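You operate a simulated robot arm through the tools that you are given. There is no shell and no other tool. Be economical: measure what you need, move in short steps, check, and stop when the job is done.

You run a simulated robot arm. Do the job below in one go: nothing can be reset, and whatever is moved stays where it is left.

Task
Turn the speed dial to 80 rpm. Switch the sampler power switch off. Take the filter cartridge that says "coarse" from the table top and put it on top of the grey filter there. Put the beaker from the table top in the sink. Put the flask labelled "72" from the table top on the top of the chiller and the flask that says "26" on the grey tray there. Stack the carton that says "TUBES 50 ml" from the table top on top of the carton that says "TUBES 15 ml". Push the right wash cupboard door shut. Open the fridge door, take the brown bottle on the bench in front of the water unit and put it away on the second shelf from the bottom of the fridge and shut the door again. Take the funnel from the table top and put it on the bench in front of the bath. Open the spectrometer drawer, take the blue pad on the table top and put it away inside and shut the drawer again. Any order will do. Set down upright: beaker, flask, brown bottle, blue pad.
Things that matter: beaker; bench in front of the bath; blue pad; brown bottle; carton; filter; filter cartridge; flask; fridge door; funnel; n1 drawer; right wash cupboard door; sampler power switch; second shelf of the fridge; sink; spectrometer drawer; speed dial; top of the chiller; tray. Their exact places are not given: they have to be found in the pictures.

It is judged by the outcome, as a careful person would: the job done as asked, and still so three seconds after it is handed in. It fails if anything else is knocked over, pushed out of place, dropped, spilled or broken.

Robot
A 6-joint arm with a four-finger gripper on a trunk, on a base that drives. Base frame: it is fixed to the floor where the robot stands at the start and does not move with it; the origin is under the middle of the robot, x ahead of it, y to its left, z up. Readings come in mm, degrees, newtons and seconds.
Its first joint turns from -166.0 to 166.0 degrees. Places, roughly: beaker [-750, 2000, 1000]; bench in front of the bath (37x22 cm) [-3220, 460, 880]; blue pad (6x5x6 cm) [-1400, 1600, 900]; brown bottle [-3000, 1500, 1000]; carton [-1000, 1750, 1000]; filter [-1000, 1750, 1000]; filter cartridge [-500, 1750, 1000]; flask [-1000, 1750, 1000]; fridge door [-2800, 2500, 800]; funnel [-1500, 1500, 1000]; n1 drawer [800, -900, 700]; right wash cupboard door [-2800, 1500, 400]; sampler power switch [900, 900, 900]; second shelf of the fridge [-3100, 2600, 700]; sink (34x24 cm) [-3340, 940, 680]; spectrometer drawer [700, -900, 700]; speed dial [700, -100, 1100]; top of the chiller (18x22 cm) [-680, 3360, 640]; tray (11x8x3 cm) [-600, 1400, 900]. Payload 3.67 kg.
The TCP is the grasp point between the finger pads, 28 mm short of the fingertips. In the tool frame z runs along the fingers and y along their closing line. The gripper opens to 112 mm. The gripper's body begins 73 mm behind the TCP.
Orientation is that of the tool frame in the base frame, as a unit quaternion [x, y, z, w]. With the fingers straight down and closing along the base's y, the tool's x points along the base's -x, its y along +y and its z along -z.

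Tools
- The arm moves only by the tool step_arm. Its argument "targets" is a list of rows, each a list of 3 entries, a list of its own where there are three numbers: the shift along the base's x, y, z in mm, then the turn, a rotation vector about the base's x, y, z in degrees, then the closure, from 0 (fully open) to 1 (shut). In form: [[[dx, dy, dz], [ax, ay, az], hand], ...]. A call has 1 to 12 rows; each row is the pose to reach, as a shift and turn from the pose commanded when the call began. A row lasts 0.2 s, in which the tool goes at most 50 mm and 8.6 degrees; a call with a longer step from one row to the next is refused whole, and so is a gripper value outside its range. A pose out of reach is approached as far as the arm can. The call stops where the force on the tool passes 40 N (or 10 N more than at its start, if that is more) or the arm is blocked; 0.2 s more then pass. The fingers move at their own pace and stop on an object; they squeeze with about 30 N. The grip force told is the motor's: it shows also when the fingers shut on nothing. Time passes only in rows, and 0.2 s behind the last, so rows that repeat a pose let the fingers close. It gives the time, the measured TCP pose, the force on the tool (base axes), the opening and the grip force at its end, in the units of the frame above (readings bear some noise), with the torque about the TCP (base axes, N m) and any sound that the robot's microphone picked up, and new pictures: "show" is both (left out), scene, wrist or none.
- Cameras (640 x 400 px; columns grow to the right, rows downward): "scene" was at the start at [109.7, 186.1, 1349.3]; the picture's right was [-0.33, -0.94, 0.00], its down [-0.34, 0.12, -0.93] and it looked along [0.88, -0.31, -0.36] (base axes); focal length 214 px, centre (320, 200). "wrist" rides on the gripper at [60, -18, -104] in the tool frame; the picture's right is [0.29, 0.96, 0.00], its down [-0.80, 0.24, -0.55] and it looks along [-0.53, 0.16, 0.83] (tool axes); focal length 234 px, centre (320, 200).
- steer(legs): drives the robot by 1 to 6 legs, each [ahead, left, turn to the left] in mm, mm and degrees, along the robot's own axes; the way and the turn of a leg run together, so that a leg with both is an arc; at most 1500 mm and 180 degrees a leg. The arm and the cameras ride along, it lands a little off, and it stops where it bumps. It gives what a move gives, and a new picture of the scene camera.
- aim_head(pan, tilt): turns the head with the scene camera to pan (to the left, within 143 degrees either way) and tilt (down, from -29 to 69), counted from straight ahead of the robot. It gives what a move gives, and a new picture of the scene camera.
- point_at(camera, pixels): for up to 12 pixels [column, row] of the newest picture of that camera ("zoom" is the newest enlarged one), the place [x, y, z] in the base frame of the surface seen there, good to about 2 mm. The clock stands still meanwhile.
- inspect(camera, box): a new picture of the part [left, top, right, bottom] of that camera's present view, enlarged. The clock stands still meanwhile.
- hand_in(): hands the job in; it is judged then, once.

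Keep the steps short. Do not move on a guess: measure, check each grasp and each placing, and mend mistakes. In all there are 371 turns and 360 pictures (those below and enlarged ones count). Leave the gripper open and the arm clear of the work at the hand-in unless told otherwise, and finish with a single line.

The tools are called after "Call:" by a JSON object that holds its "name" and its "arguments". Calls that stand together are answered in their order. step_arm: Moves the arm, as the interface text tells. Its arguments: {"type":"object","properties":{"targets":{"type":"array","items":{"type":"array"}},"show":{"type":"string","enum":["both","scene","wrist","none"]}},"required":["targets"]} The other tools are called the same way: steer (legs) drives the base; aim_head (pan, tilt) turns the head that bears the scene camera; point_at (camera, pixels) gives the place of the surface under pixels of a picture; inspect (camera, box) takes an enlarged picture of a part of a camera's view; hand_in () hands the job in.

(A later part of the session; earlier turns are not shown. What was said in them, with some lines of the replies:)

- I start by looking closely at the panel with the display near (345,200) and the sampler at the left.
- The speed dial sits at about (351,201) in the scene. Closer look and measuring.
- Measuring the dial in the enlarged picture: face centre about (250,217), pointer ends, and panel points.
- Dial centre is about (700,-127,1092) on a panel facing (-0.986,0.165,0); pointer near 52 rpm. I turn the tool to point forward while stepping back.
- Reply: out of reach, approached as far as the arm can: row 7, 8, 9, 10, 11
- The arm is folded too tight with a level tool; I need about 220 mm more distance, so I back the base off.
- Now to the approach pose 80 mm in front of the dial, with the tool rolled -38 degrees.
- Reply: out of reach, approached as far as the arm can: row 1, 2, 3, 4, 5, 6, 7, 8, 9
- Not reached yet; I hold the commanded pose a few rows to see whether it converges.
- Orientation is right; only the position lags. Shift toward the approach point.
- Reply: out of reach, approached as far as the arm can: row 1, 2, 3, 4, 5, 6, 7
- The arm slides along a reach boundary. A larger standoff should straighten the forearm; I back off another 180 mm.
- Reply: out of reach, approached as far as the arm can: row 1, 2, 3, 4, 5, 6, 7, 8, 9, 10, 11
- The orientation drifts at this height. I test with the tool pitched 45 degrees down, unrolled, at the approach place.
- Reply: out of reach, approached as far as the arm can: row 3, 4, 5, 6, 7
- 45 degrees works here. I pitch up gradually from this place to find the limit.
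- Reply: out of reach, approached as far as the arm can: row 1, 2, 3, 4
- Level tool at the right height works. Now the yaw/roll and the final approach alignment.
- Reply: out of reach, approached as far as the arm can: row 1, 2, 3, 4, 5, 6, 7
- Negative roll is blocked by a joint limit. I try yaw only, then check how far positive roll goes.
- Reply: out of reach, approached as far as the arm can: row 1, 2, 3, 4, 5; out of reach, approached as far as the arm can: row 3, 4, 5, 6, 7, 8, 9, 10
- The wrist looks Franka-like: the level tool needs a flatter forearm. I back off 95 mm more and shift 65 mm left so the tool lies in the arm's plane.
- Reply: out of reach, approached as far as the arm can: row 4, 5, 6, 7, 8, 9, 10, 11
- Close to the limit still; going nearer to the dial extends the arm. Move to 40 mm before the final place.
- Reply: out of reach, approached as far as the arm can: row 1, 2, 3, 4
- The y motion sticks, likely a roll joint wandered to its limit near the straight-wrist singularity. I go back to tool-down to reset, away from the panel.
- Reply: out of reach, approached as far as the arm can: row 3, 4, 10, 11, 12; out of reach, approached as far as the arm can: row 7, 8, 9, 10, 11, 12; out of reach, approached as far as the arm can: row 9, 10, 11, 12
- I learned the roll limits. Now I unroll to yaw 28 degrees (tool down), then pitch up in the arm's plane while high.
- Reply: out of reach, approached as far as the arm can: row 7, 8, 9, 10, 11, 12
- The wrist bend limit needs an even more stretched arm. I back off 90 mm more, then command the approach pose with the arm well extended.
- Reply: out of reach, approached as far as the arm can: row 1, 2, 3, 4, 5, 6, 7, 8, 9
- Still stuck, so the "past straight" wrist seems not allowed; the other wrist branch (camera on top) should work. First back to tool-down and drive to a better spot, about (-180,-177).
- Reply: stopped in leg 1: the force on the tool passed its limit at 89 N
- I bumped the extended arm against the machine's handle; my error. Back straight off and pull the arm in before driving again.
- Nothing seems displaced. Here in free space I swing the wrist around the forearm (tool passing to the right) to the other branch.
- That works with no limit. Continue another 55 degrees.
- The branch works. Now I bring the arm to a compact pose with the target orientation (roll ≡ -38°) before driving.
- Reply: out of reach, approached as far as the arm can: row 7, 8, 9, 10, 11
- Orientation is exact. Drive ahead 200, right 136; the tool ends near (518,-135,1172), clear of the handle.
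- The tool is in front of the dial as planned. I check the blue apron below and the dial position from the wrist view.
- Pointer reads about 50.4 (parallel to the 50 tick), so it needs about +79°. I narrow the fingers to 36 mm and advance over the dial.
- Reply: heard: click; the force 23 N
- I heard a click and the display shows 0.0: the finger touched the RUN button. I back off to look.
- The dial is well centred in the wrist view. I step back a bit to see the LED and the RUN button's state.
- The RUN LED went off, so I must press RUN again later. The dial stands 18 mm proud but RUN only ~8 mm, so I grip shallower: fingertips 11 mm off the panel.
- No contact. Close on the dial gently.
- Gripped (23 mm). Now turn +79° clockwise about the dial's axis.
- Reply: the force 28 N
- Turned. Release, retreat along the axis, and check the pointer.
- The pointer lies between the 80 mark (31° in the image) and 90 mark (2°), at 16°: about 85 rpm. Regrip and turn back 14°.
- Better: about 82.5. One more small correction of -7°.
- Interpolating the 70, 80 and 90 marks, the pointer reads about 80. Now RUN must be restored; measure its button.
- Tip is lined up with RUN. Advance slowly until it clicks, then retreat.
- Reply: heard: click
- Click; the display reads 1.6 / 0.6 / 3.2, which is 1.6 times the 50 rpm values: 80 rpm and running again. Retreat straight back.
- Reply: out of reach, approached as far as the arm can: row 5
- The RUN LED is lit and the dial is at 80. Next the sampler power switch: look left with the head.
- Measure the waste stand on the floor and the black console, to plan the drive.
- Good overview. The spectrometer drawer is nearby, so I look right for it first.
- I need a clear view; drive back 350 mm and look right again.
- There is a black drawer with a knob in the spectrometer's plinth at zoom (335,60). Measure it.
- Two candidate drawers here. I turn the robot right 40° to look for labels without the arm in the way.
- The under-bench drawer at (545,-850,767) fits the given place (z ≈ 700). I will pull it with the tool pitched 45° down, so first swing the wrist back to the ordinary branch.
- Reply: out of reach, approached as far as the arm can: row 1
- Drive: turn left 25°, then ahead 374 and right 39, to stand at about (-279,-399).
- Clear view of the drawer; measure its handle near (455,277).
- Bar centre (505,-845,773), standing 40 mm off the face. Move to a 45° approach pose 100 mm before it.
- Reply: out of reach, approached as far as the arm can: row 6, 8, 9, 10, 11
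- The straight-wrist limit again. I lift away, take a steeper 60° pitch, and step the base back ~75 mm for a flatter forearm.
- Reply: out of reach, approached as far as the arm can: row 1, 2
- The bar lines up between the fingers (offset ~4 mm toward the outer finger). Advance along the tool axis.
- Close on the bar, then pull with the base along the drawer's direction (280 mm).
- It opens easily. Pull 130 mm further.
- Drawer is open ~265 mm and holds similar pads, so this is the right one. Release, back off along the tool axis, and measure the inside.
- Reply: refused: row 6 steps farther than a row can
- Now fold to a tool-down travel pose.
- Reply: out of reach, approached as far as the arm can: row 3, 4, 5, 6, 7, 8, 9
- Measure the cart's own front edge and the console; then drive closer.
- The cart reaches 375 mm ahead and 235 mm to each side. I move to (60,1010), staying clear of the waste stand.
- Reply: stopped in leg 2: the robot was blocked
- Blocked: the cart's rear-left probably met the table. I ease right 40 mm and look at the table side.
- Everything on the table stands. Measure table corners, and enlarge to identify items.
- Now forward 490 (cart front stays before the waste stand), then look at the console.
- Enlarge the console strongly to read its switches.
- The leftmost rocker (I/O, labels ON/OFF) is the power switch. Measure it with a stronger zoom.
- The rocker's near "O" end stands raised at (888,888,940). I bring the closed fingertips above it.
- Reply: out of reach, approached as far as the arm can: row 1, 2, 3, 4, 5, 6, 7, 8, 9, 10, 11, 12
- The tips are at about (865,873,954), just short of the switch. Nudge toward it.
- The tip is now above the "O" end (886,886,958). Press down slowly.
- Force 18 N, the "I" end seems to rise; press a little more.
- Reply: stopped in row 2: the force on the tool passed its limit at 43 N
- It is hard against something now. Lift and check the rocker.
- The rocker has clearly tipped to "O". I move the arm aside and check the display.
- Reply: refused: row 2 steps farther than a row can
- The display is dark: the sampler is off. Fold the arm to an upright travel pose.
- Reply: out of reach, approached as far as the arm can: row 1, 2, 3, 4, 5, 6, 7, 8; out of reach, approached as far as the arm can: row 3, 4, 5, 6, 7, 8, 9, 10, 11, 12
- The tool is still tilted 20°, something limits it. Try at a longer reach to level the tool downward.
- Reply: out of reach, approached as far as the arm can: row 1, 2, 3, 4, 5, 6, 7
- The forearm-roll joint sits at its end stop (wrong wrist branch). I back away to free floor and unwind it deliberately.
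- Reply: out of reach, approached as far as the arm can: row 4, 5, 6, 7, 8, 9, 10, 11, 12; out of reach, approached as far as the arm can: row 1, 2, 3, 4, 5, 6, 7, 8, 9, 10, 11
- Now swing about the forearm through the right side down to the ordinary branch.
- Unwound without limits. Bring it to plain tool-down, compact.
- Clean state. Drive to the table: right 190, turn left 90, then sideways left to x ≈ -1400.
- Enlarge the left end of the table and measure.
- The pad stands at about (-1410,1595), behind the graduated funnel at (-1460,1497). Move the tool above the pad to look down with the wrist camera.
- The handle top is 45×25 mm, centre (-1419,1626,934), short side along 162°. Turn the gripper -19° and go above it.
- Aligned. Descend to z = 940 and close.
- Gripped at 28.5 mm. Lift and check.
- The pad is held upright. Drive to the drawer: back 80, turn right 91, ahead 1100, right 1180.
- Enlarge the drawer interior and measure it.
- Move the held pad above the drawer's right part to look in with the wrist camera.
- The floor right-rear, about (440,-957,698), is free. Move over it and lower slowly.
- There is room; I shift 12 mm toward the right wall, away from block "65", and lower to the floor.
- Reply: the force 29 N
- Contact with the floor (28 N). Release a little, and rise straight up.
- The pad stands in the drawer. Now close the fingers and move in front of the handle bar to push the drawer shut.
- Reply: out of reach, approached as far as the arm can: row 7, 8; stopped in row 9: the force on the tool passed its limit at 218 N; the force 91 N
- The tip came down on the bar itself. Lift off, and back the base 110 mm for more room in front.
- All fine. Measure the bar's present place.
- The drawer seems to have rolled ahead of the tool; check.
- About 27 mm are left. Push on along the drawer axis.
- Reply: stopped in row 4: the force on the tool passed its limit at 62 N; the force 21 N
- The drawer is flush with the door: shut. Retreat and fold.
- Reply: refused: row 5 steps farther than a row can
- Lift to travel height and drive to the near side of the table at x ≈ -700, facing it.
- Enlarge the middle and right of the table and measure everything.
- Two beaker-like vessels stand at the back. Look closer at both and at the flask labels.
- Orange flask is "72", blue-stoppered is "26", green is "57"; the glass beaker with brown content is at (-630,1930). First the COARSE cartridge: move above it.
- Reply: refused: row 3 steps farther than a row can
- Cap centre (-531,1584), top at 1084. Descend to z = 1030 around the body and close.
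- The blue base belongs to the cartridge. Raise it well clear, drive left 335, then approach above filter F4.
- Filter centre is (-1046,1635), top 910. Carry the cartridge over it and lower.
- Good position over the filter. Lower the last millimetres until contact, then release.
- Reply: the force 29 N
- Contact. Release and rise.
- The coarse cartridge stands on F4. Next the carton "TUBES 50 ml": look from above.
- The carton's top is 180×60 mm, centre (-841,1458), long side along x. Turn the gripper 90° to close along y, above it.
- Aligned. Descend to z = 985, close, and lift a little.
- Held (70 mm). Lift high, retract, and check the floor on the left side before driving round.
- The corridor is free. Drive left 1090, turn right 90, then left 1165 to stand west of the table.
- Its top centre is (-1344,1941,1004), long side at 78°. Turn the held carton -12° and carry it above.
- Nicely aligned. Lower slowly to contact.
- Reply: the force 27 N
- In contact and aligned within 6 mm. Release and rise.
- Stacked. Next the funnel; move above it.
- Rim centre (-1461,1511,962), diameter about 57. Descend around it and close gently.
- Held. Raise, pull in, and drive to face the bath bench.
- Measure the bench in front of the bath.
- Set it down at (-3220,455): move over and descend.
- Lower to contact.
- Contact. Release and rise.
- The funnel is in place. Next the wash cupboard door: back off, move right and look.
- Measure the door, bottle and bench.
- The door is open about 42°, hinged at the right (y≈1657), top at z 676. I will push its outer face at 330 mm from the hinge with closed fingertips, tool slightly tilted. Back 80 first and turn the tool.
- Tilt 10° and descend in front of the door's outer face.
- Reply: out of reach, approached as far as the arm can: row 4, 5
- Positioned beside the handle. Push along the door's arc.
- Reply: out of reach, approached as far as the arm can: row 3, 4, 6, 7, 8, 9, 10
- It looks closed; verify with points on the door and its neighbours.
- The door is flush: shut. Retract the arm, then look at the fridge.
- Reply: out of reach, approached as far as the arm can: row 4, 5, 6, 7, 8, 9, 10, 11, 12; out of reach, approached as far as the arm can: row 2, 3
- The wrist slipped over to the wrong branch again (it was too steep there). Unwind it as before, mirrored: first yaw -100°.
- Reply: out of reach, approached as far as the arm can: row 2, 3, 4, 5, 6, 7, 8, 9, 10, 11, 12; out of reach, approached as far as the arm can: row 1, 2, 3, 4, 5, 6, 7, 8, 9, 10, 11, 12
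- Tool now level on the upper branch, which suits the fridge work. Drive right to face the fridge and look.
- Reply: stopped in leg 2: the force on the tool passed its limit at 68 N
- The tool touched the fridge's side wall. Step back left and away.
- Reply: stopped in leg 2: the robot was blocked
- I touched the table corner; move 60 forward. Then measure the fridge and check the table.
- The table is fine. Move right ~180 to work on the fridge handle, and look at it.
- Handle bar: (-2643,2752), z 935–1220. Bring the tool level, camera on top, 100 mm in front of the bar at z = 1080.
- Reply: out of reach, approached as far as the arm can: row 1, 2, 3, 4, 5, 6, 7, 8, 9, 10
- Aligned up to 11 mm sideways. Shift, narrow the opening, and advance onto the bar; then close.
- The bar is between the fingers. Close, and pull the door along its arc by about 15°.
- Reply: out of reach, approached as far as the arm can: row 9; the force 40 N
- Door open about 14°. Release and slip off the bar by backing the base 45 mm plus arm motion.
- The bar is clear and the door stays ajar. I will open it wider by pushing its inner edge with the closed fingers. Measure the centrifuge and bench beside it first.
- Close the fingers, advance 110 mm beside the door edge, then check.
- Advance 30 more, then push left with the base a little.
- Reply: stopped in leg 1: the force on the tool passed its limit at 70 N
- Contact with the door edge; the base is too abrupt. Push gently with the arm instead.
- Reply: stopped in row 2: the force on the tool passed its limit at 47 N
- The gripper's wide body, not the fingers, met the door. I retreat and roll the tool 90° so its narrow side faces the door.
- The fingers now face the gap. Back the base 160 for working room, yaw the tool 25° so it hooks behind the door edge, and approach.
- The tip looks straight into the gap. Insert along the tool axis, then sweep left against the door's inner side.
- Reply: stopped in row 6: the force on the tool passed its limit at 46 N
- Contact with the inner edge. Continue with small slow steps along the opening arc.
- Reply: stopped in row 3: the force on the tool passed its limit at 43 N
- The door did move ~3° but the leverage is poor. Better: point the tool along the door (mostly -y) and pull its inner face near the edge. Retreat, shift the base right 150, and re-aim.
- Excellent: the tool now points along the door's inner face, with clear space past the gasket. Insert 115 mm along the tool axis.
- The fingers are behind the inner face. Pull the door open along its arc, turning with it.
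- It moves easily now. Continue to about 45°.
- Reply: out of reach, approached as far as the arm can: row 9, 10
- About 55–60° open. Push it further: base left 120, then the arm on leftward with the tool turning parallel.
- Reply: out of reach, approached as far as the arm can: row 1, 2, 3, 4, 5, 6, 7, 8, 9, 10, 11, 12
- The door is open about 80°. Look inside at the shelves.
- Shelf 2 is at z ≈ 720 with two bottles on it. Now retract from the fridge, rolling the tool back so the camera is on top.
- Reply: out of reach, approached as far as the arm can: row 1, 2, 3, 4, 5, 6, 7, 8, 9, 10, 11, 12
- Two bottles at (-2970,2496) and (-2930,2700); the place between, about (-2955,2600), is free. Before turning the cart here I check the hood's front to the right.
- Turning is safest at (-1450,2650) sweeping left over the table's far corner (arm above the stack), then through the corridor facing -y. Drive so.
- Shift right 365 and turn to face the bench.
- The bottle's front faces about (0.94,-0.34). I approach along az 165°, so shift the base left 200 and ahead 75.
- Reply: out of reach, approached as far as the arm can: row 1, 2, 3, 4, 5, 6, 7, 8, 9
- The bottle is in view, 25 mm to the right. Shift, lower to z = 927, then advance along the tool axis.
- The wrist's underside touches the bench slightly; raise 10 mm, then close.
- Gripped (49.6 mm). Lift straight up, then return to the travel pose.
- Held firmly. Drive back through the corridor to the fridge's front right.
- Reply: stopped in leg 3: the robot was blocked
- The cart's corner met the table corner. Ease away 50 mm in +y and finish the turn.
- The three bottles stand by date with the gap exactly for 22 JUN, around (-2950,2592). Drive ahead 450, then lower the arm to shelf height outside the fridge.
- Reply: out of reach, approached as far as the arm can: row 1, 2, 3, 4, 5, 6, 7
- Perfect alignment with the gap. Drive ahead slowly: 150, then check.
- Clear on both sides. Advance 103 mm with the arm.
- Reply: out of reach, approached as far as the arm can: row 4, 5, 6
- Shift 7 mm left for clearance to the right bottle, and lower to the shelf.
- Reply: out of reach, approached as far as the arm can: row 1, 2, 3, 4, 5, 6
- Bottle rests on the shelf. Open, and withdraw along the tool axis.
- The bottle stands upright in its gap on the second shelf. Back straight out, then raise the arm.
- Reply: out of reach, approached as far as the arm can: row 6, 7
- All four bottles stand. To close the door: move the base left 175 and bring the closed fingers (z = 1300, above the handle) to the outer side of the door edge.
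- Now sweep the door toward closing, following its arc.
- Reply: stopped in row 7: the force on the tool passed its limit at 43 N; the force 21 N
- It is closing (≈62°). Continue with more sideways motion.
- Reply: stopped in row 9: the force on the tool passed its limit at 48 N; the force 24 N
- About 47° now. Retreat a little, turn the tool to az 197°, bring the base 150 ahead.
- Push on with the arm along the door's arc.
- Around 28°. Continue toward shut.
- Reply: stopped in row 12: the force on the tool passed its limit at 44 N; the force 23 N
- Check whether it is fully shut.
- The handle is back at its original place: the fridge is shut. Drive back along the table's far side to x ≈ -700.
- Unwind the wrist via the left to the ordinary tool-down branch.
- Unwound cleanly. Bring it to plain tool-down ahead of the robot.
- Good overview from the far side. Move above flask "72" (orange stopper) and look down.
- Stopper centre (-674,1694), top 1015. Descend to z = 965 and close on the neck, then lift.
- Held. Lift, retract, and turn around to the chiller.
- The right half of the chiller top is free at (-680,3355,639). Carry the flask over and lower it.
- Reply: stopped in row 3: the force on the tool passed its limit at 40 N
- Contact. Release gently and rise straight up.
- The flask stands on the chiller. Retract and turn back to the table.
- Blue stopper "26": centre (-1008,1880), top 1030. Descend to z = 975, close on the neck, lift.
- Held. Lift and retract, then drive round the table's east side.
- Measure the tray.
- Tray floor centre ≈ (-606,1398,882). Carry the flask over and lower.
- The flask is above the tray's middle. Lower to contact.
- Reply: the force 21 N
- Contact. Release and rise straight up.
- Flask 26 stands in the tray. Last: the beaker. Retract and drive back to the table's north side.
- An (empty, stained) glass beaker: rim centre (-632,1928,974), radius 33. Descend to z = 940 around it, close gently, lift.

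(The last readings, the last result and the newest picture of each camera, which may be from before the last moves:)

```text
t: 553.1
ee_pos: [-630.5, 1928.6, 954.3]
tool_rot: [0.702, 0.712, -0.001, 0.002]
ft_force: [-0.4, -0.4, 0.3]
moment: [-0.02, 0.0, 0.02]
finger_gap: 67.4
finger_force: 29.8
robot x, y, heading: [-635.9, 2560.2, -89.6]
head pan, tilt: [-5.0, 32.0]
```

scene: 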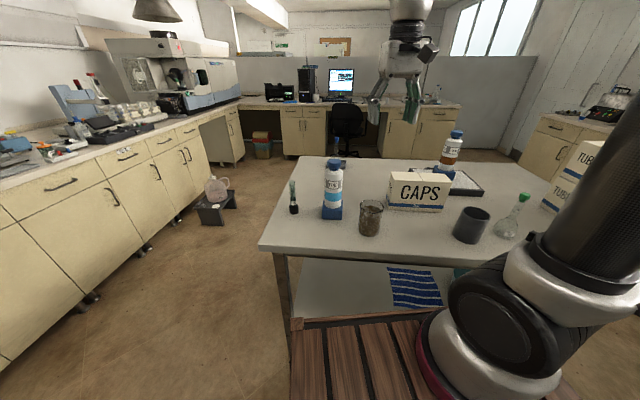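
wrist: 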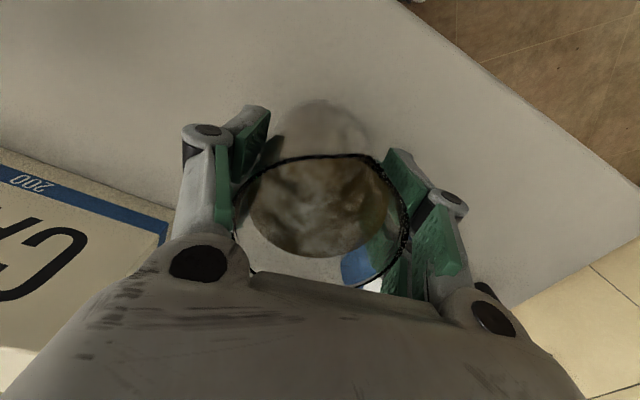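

Gripped. Lift fully and check.

Call:
{"name": "step_arm", "arguments": {"targets": [[[0, 0, 30], [0, 0, 0], 0.6], [[0, 0, 70], [0, 0, 0], 0.6], [[0, 0, 115], [0, 0, 0], 0.6], [[0, 0, 160], [0, 0, 0], 0.6], [[0, 0, 205], [0, 0, 0], 0.6], [[0, 0, 250], [0, 0, 0], 0.6], [[0, 0, 290], [0, 0, 0], 0.6]], "show": "scene"}}

```text
t: 554.7
ee_pos: [-632.4, 1928.3, 1245.6]
tool_rot: [0.701, 0.713, -0.001, 0.001]
ft_force: [0.4, -1.2, -0.7]
moment: [-0.01, 0.01, 0.01]
finger_gap: 67.4
finger_force: 30.3
robot x, y, heading: [-636.4, 2560.4, -90.1]
head pan, tilt: [-5.0, 32.0]
```

scene: 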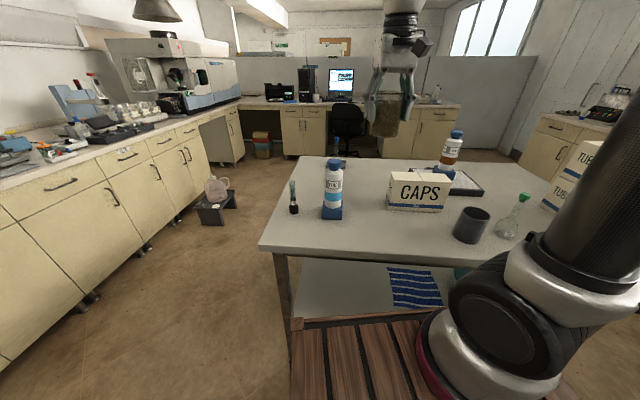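

Held upright. Drive to the sink: turn right 90, ahead, then slant past the fridge and along the corridor.

Call:
{"name": "steer", "arguments": {"legs": [[0, 0, -90], [1264, 0, 0], [130, 260, 0], [40, 300, 0], [0, 1060, 0]]}}

Call:
{"name": "steer", "arguments": {"legs": [[380, 0, 0]]}}

Call:
{"name": "aim_head", "arguments": {"pan": -5, "tilt": 35}}

```text
t: 573.3
ee_pos: [-2707.1, 923.8, 1247.1]
tool_rot: [1.0, 0.001, -0.002, 0.001]
ft_force: [-0.9, 0.3, -1.7]
moment: [0.01, 0.0, 0.0]
finger_gap: 67.2
finger_force: 29.5
robot x, y, heading: [-2069.1, 919.8, 179.4]
head pan, tilt: [-5.0, 32.0]
```

scene: 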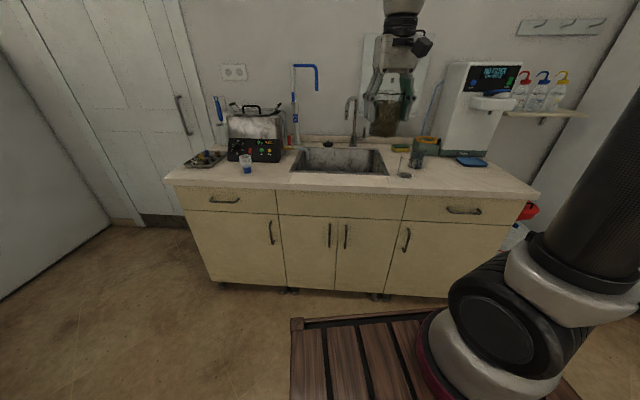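

```text
t: 575.7
ee_pos: [-3092.2, 929.4, 1246.7]
tool_rot: [1.0, 0.0, -0.002, 0.001]
ft_force: [0.7, -0.9, -0.4]
moment: [0.0, 0.0, 0.0]
finger_gap: 67.2
finger_force: 30.5
robot x, y, heading: [-2457.3, 923.8, 179.4]
head pan, tilt: [-5.0, 32.0]
```

scene: 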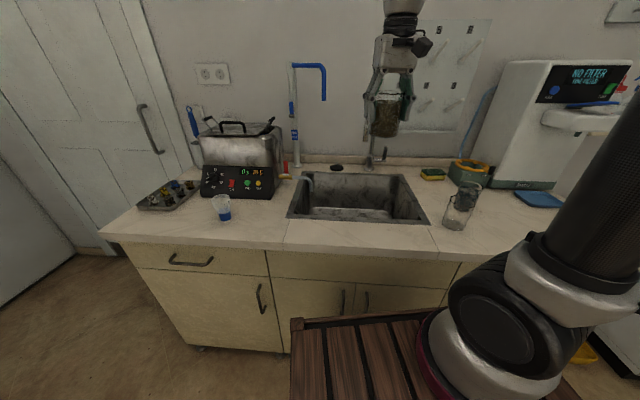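

```text
t: 576.4
ee_pos: [-3093.1, 929.1, 1247.3]
tool_rot: [1.0, 0.0, -0.001, 0.001]
ft_force: [0.3, 0.1, -1.3]
moment: [0.01, -0.02, -0.01]
finger_gap: 67.2
finger_force: 29.8
robot x, y, heading: [-2460.6, 922.8, 179.0]
head pan, tilt: [-5.0, 35.0]
```

scene: 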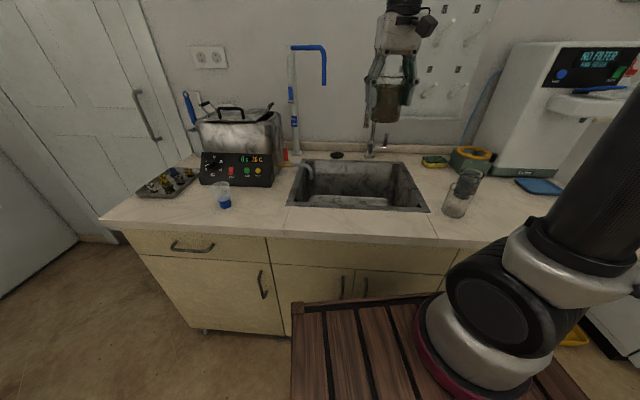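

Call:
{"name": "inspect", "arguments": {"camera": "scene", "box": [270, 120, 446, 230]}}

Call:
{"name": "point_at", "arguments": {"camera": "scene", "pixels": [[290, 203], [425, 209], [307, 162], [405, 164], [360, 200], [360, 190], [330, 195], [400, 200], [360, 170], [383, 130], [305, 172]]}}

```text
3.64 times, centred on (358, 175) of scene
```

zoom: 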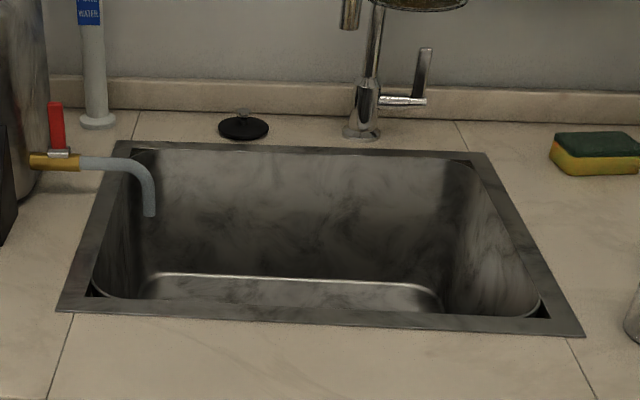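

```text
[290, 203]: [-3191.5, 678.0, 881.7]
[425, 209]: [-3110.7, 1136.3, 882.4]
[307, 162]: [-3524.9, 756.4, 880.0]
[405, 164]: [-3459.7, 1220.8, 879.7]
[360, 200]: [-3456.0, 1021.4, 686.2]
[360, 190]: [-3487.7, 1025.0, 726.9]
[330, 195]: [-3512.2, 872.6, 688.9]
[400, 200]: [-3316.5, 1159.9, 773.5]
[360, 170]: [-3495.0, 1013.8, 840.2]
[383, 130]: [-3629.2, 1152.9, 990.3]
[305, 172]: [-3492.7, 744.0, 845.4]
```

The faucet's spout is behind the gripper; measure it before lowering.

Call:
{"name": "inspect", "arguments": {"camera": "scene", "box": [340, 20, 440, 170]}}

Call:
{"name": "inspect", "arguments": {"camera": "wrist", "box": [0, 0, 640, 400]}}

```text
2.67 times, centred on (390, 95) of scene
```

zoom: 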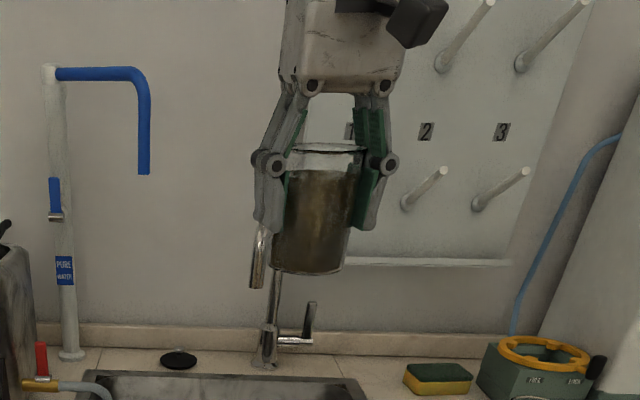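

```text
1.00 times, centred on (320, 200) of wrist (not enlarged: the box is as wide or as high as the picture)
```

zoom: 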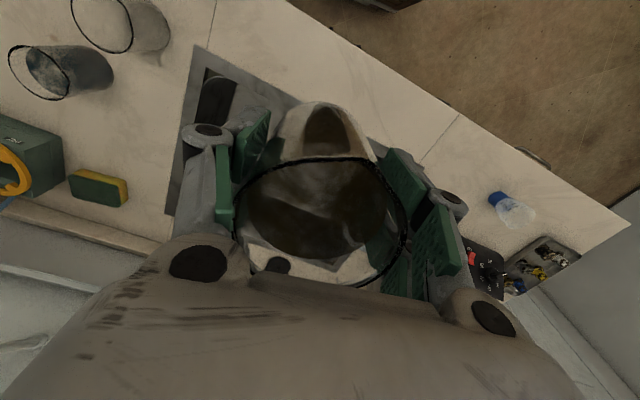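

Call:
{"name": "point_at", "arguments": {"camera": "scene", "pixels": [[367, 118], [367, 125], [365, 110], [371, 150], [324, 82], [323, 60], [310, 48]]}}

```text
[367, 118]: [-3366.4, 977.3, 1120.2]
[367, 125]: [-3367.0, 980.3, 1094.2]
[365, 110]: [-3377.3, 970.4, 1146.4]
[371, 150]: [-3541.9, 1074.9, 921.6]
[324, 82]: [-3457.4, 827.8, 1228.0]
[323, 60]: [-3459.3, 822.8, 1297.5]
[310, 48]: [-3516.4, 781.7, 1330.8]
```

The spout tip is at (-3367,978,1100). I lower the beaker at (-3290,860), clear of it.

Call:
{"name": "step_arm", "arguments": {"targets": [[[-33, -25, 0], [0, 0, 0], 0.6], [[-66, -50, 0], [0, 0, 0], 0.6], [[-99, -69, 0], [0, 0, 0], 0.6], [[-132, -69, 0], [0, 0, 0], 0.6], [[-165, -69, 0], [0, 0, 0], 0.6], [[-197, -69, -10], [0, 0, 0], 0.6], [[-197, -69, -55], [0, 0, 0], 0.6], [[-197, -69, -100], [0, 0, 0], 0.6], [[-197, -69, -145], [0, 0, 0], 0.6], [[-197, -69, -190], [0, 0, 0], 0.6], [[-197, -69, -235], [0, 0, 0], 0.6], [[-197, -69, -280], [0, 0, 0], 0.6]]}}

```text
t: 579.0
ee_pos: [-3288.2, 860.3, 968.0]
tool_rot: [1.0, 0.001, -0.002, 0.001]
ft_force: [0.5, 1.1, -0.1]
moment: [-0.03, 0.02, -0.04]
finger_gap: 67.3
finger_force: 30.0
robot x, y, heading: [-2461.3, 923.1, 179.5]
head pan, tilt: [-5.0, 35.0]
```

scene: 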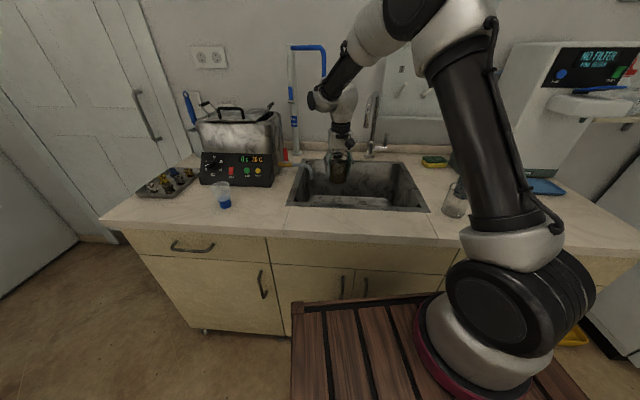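
wrist: 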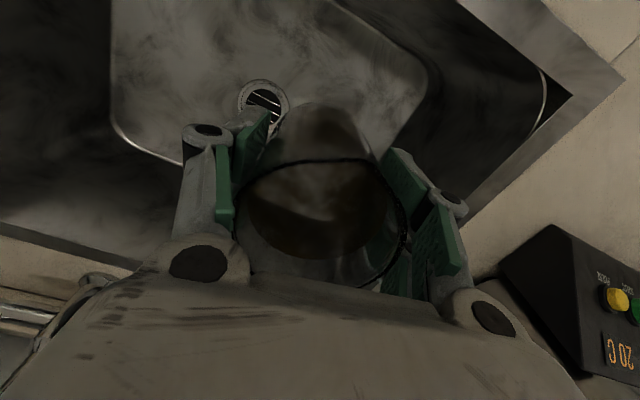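

The landing spot (image (320,95)) lies on the flat sink floor. Check the floor height, then lower.

Call:
{"name": "point_at", "arguments": {"camera": "wrist", "pixels": [[320, 60], [380, 80], [300, 30], [370, 130], [405, 110], [450, 90]]}}

Call:
{"name": "step_arm", "arguments": {"targets": [[[0, 0, -45], [0, 0, 0], 0.6], [[0, 0, -90], [0, 0, 0], 0.6], [[0, 0, -135], [0, 0, 0], 0.6], [[0, 0, -170], [0, 0, 0], 0.6], [[0, 0, -195], [0, 0, 0], 0.6], [[0, 0, -208], [0, 0, 0], 0.6]], "show": "wrist"}}

```text
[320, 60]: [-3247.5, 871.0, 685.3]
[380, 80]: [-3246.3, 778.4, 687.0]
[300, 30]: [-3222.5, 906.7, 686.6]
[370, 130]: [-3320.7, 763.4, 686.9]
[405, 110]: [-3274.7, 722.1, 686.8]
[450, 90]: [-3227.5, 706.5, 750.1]
```

```text
t: 580.4
ee_pos: [-3288.7, 860.4, 757.5]
tool_rot: [1.0, 0.001, -0.002, 0.001]
ft_force: [-0.8, -0.4, -0.7]
moment: [0.03, 0.02, -0.01]
finger_gap: 66.9
finger_force: 29.9
robot x, y, heading: [-2459.5, 924.4, 179.2]
head pan, tilt: [-5.0, 35.0]
```

wrist: 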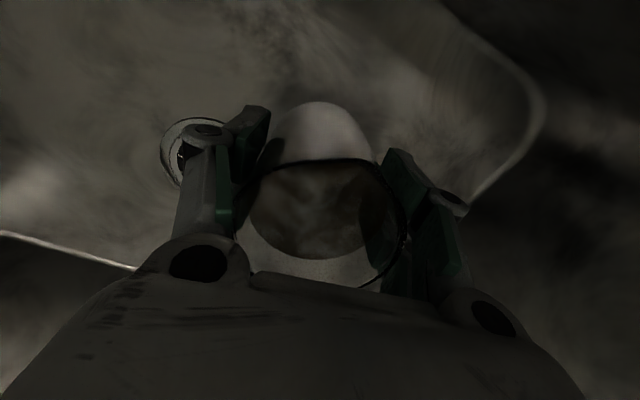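

Floor at 686; lower the last ~11 mm.

Call:
{"name": "step_arm", "arguments": {"targets": [[[0, 0, -4], [0, 0, 0], 0.6], [[0, 0, -8], [0, 0, 0], 0.6], [[0, 0, -10], [0, 0, 0], 0.6], [[0, 0, -12], [0, 0, 0], 0.6], [[0, 0, -13.5], [0, 0, 0], 0.6]], "show": "none"}}

```text
t: 581.6
ee_pos: [-3288.9, 860.2, 744.6]
tool_rot: [1.0, 0.001, -0.001, 0.002]
ft_force: [0.8, 0.3, 1.3]
moment: [0.04, -0.05, -0.05]
finger_gap: 67.3
finger_force: 30.3
robot x, y, heading: [-2461.0, 923.0, 179.4]
head pan, tilt: [-5.0, 35.0]
```

Call:
{"name": "step_arm", "arguments": {"targets": [[[0, 0, -1], [0, 0, 0], 0.6], [[0, 0, -2], [0, 0, 0], 0.6], [[0, 0, -3], [0, 0, 0], 0.6]], "show": "none"}}

```text
t: 582.4
ee_pos: [-3289.9, 860.4, 743.8]
tool_rot: [1.0, 0.001, -0.003, 0.002]
ft_force: [4.1, -3.1, 25.7]
moment: [-0.11, 0.09, 0.1]
finger_gap: 67.4
finger_force: 30.0
robot x, y, heading: [-2458.7, 922.5, 179.2]
head pan, tilt: [-5.0, 35.0]
```

Contact. Open and rise straight up.

Call:
{"name": "step_arm", "arguments": {"targets": [[[0, 0, 1], [0, 0, 0], 0.4], [[0, 0, 1], [0, 0, 0], 0.2], [[0, 0, 1], [0, 0, 0], 0.1], [[0, 0, 30], [0, 0, 0], 0.1], [[0, 0, 75], [0, 0, 0], 0.1], [[0, 0, 120], [0, 0, 0], 0.1], [[0, 0, 165], [0, 0, 0], 0.2], [[0, 0, 210], [0, 0, 0], 0.3], [[0, 0, 255], [0, 0, 0], 0.3], [[10, 0, 300], [0, 0, 0], 0.3], [[40, 0, 335], [0, 0, 0], 0.3]], "show": "wrist"}}

```text
t: 584.8
ee_pos: [-3250.5, 861.1, 1079.6]
tool_rot: [1.0, 0.001, -0.001, 0.001]
ft_force: [0.6, -0.7, -0.7]
moment: [0.03, -0.03, -0.01]
finger_gap: 78.4
finger_force: 0.1
robot x, y, heading: [-2460.8, 925.5, 179.3]
head pan, tilt: [-5.0, 35.0]
```

wrist: 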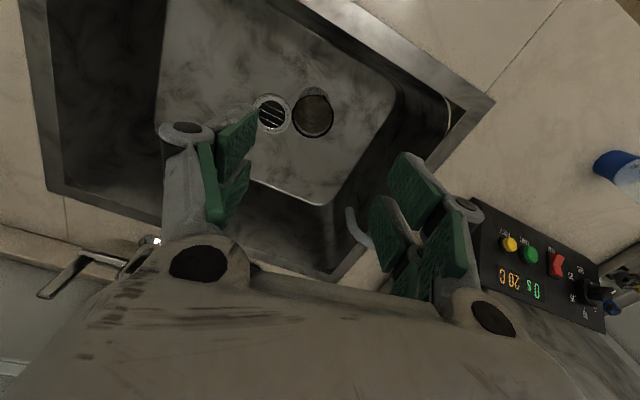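

The beaker stands upright in the sink. Retract the arm and back off, then a last look.

Call:
{"name": "step_arm", "arguments": {"targets": [[[40, 10, 30], [0, 0, 0], 0.2], [[80, 25, 60], [0, 0, 0], 0.1], [[120, 40, 90], [0, 0, 0], 0], [[160, 55, 120], [0, 0, 0], 0], [[190, 60, 150], [0, 0, 0], 0]], "show": "none"}}

Call:
{"name": "steer", "arguments": {"legs": [[-350, 0, 0]]}}

Call:
{"name": "aim_head", "arguments": {"pan": -135, "tilt": 22}}

```text
refused: row 1 steps farther than a row can; nothing moved
```

```text
t: 587.0
ee_pos: [-2899.6, 857.3, 1079.2]
tool_rot: [1.0, 0.0, -0.002, 0.001]
ft_force: [-0.1, 0.1, -0.2]
moment: [0.01, 0.03, 0.0]
finger_gap: 78.4
finger_force: 0.1
robot x, y, heading: [-2112.0, 919.4, 179.2]
head pan, tilt: [-5.0, 35.0]
```

scene: 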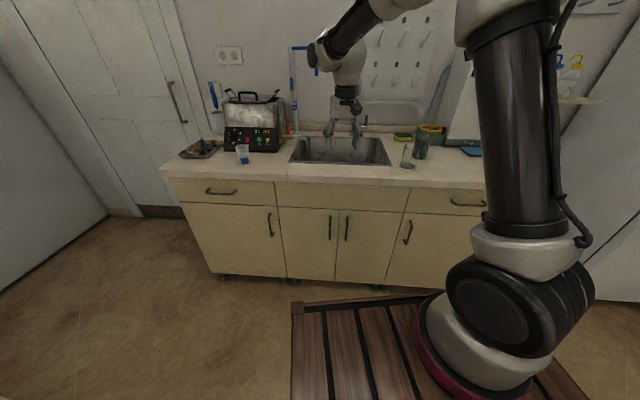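

```text
t: 589.1
ee_pos: [-2898.6, 858.0, 1081.0]
tool_rot: [1.0, 0.0, -0.001, 0.001]
ft_force: [-0.1, -0.1, -0.1]
moment: [-0.01, 0.0, 0.0]
finger_gap: 78.5
finger_force: 0.0
robot x, y, heading: [-2108.8, 918.2, 179.2]
head pan, tilt: [-135.0, 22.0]
```

scene: 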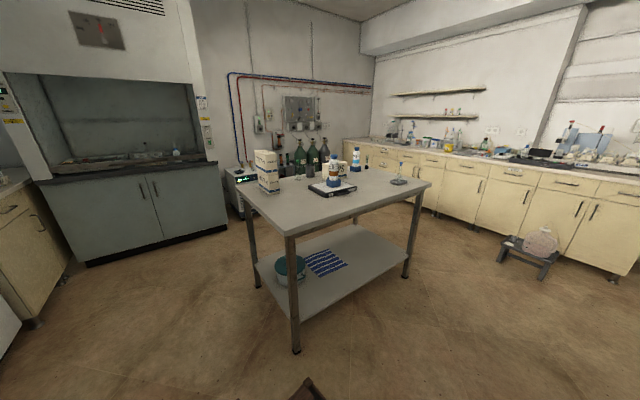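

Everything stands as placed. Open the gripper fully, lift clear, and one enlarged check of the table and chiller.

Call:
{"name": "step_arm", "arguments": {"targets": [[[20, 5, 25], [0, 0, 0], 0], [[45, 10, 55], [0, 0, 0], 0], [[70, 15, 85], [0, 0, 0], 0], [[95, 20, 115], [0, 0, 0], 0]], "show": "none"}}

Call:
{"name": "inspect", "arguments": {"camera": "scene", "box": [220, 120, 440, 220]}}

```text
t: 590.1
ee_pos: [-2802.5, 878.1, 1195.7]
tool_rot: [1.0, 0.0, -0.001, 0.001]
ft_force: [-0.8, -1.5, -0.3]
moment: [0.03, -0.06, 0.02]
finger_gap: 112.2
finger_force: 0.1
robot x, y, heading: [-2105.6, 922.5, 179.2]
head pan, tilt: [-135.0, 22.0]
```

```text
2.91 times, centred on (330, 170) of scene
```

zoom: 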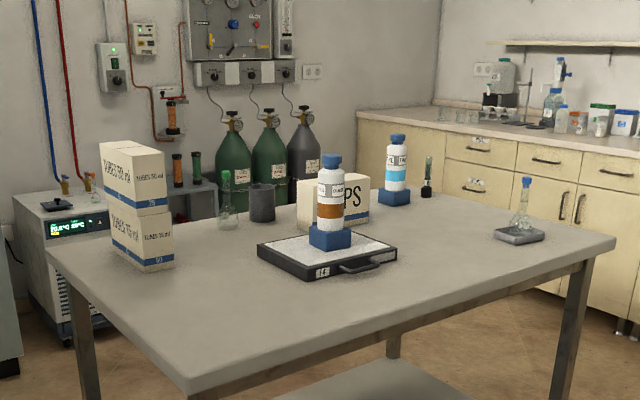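

The table is in order, the gripper is open and the arm is clear, so I hand in.

Call:
{"name": "hand_in", "arguments": {}}

```text
The job is handed in.
```

All the tasks are done and the job is handed in; on the way I knocked the pump's RUN button off and pressed it back on, and lightly bumped the spectrometer handle, fridge side and table, with nothing seen to move.
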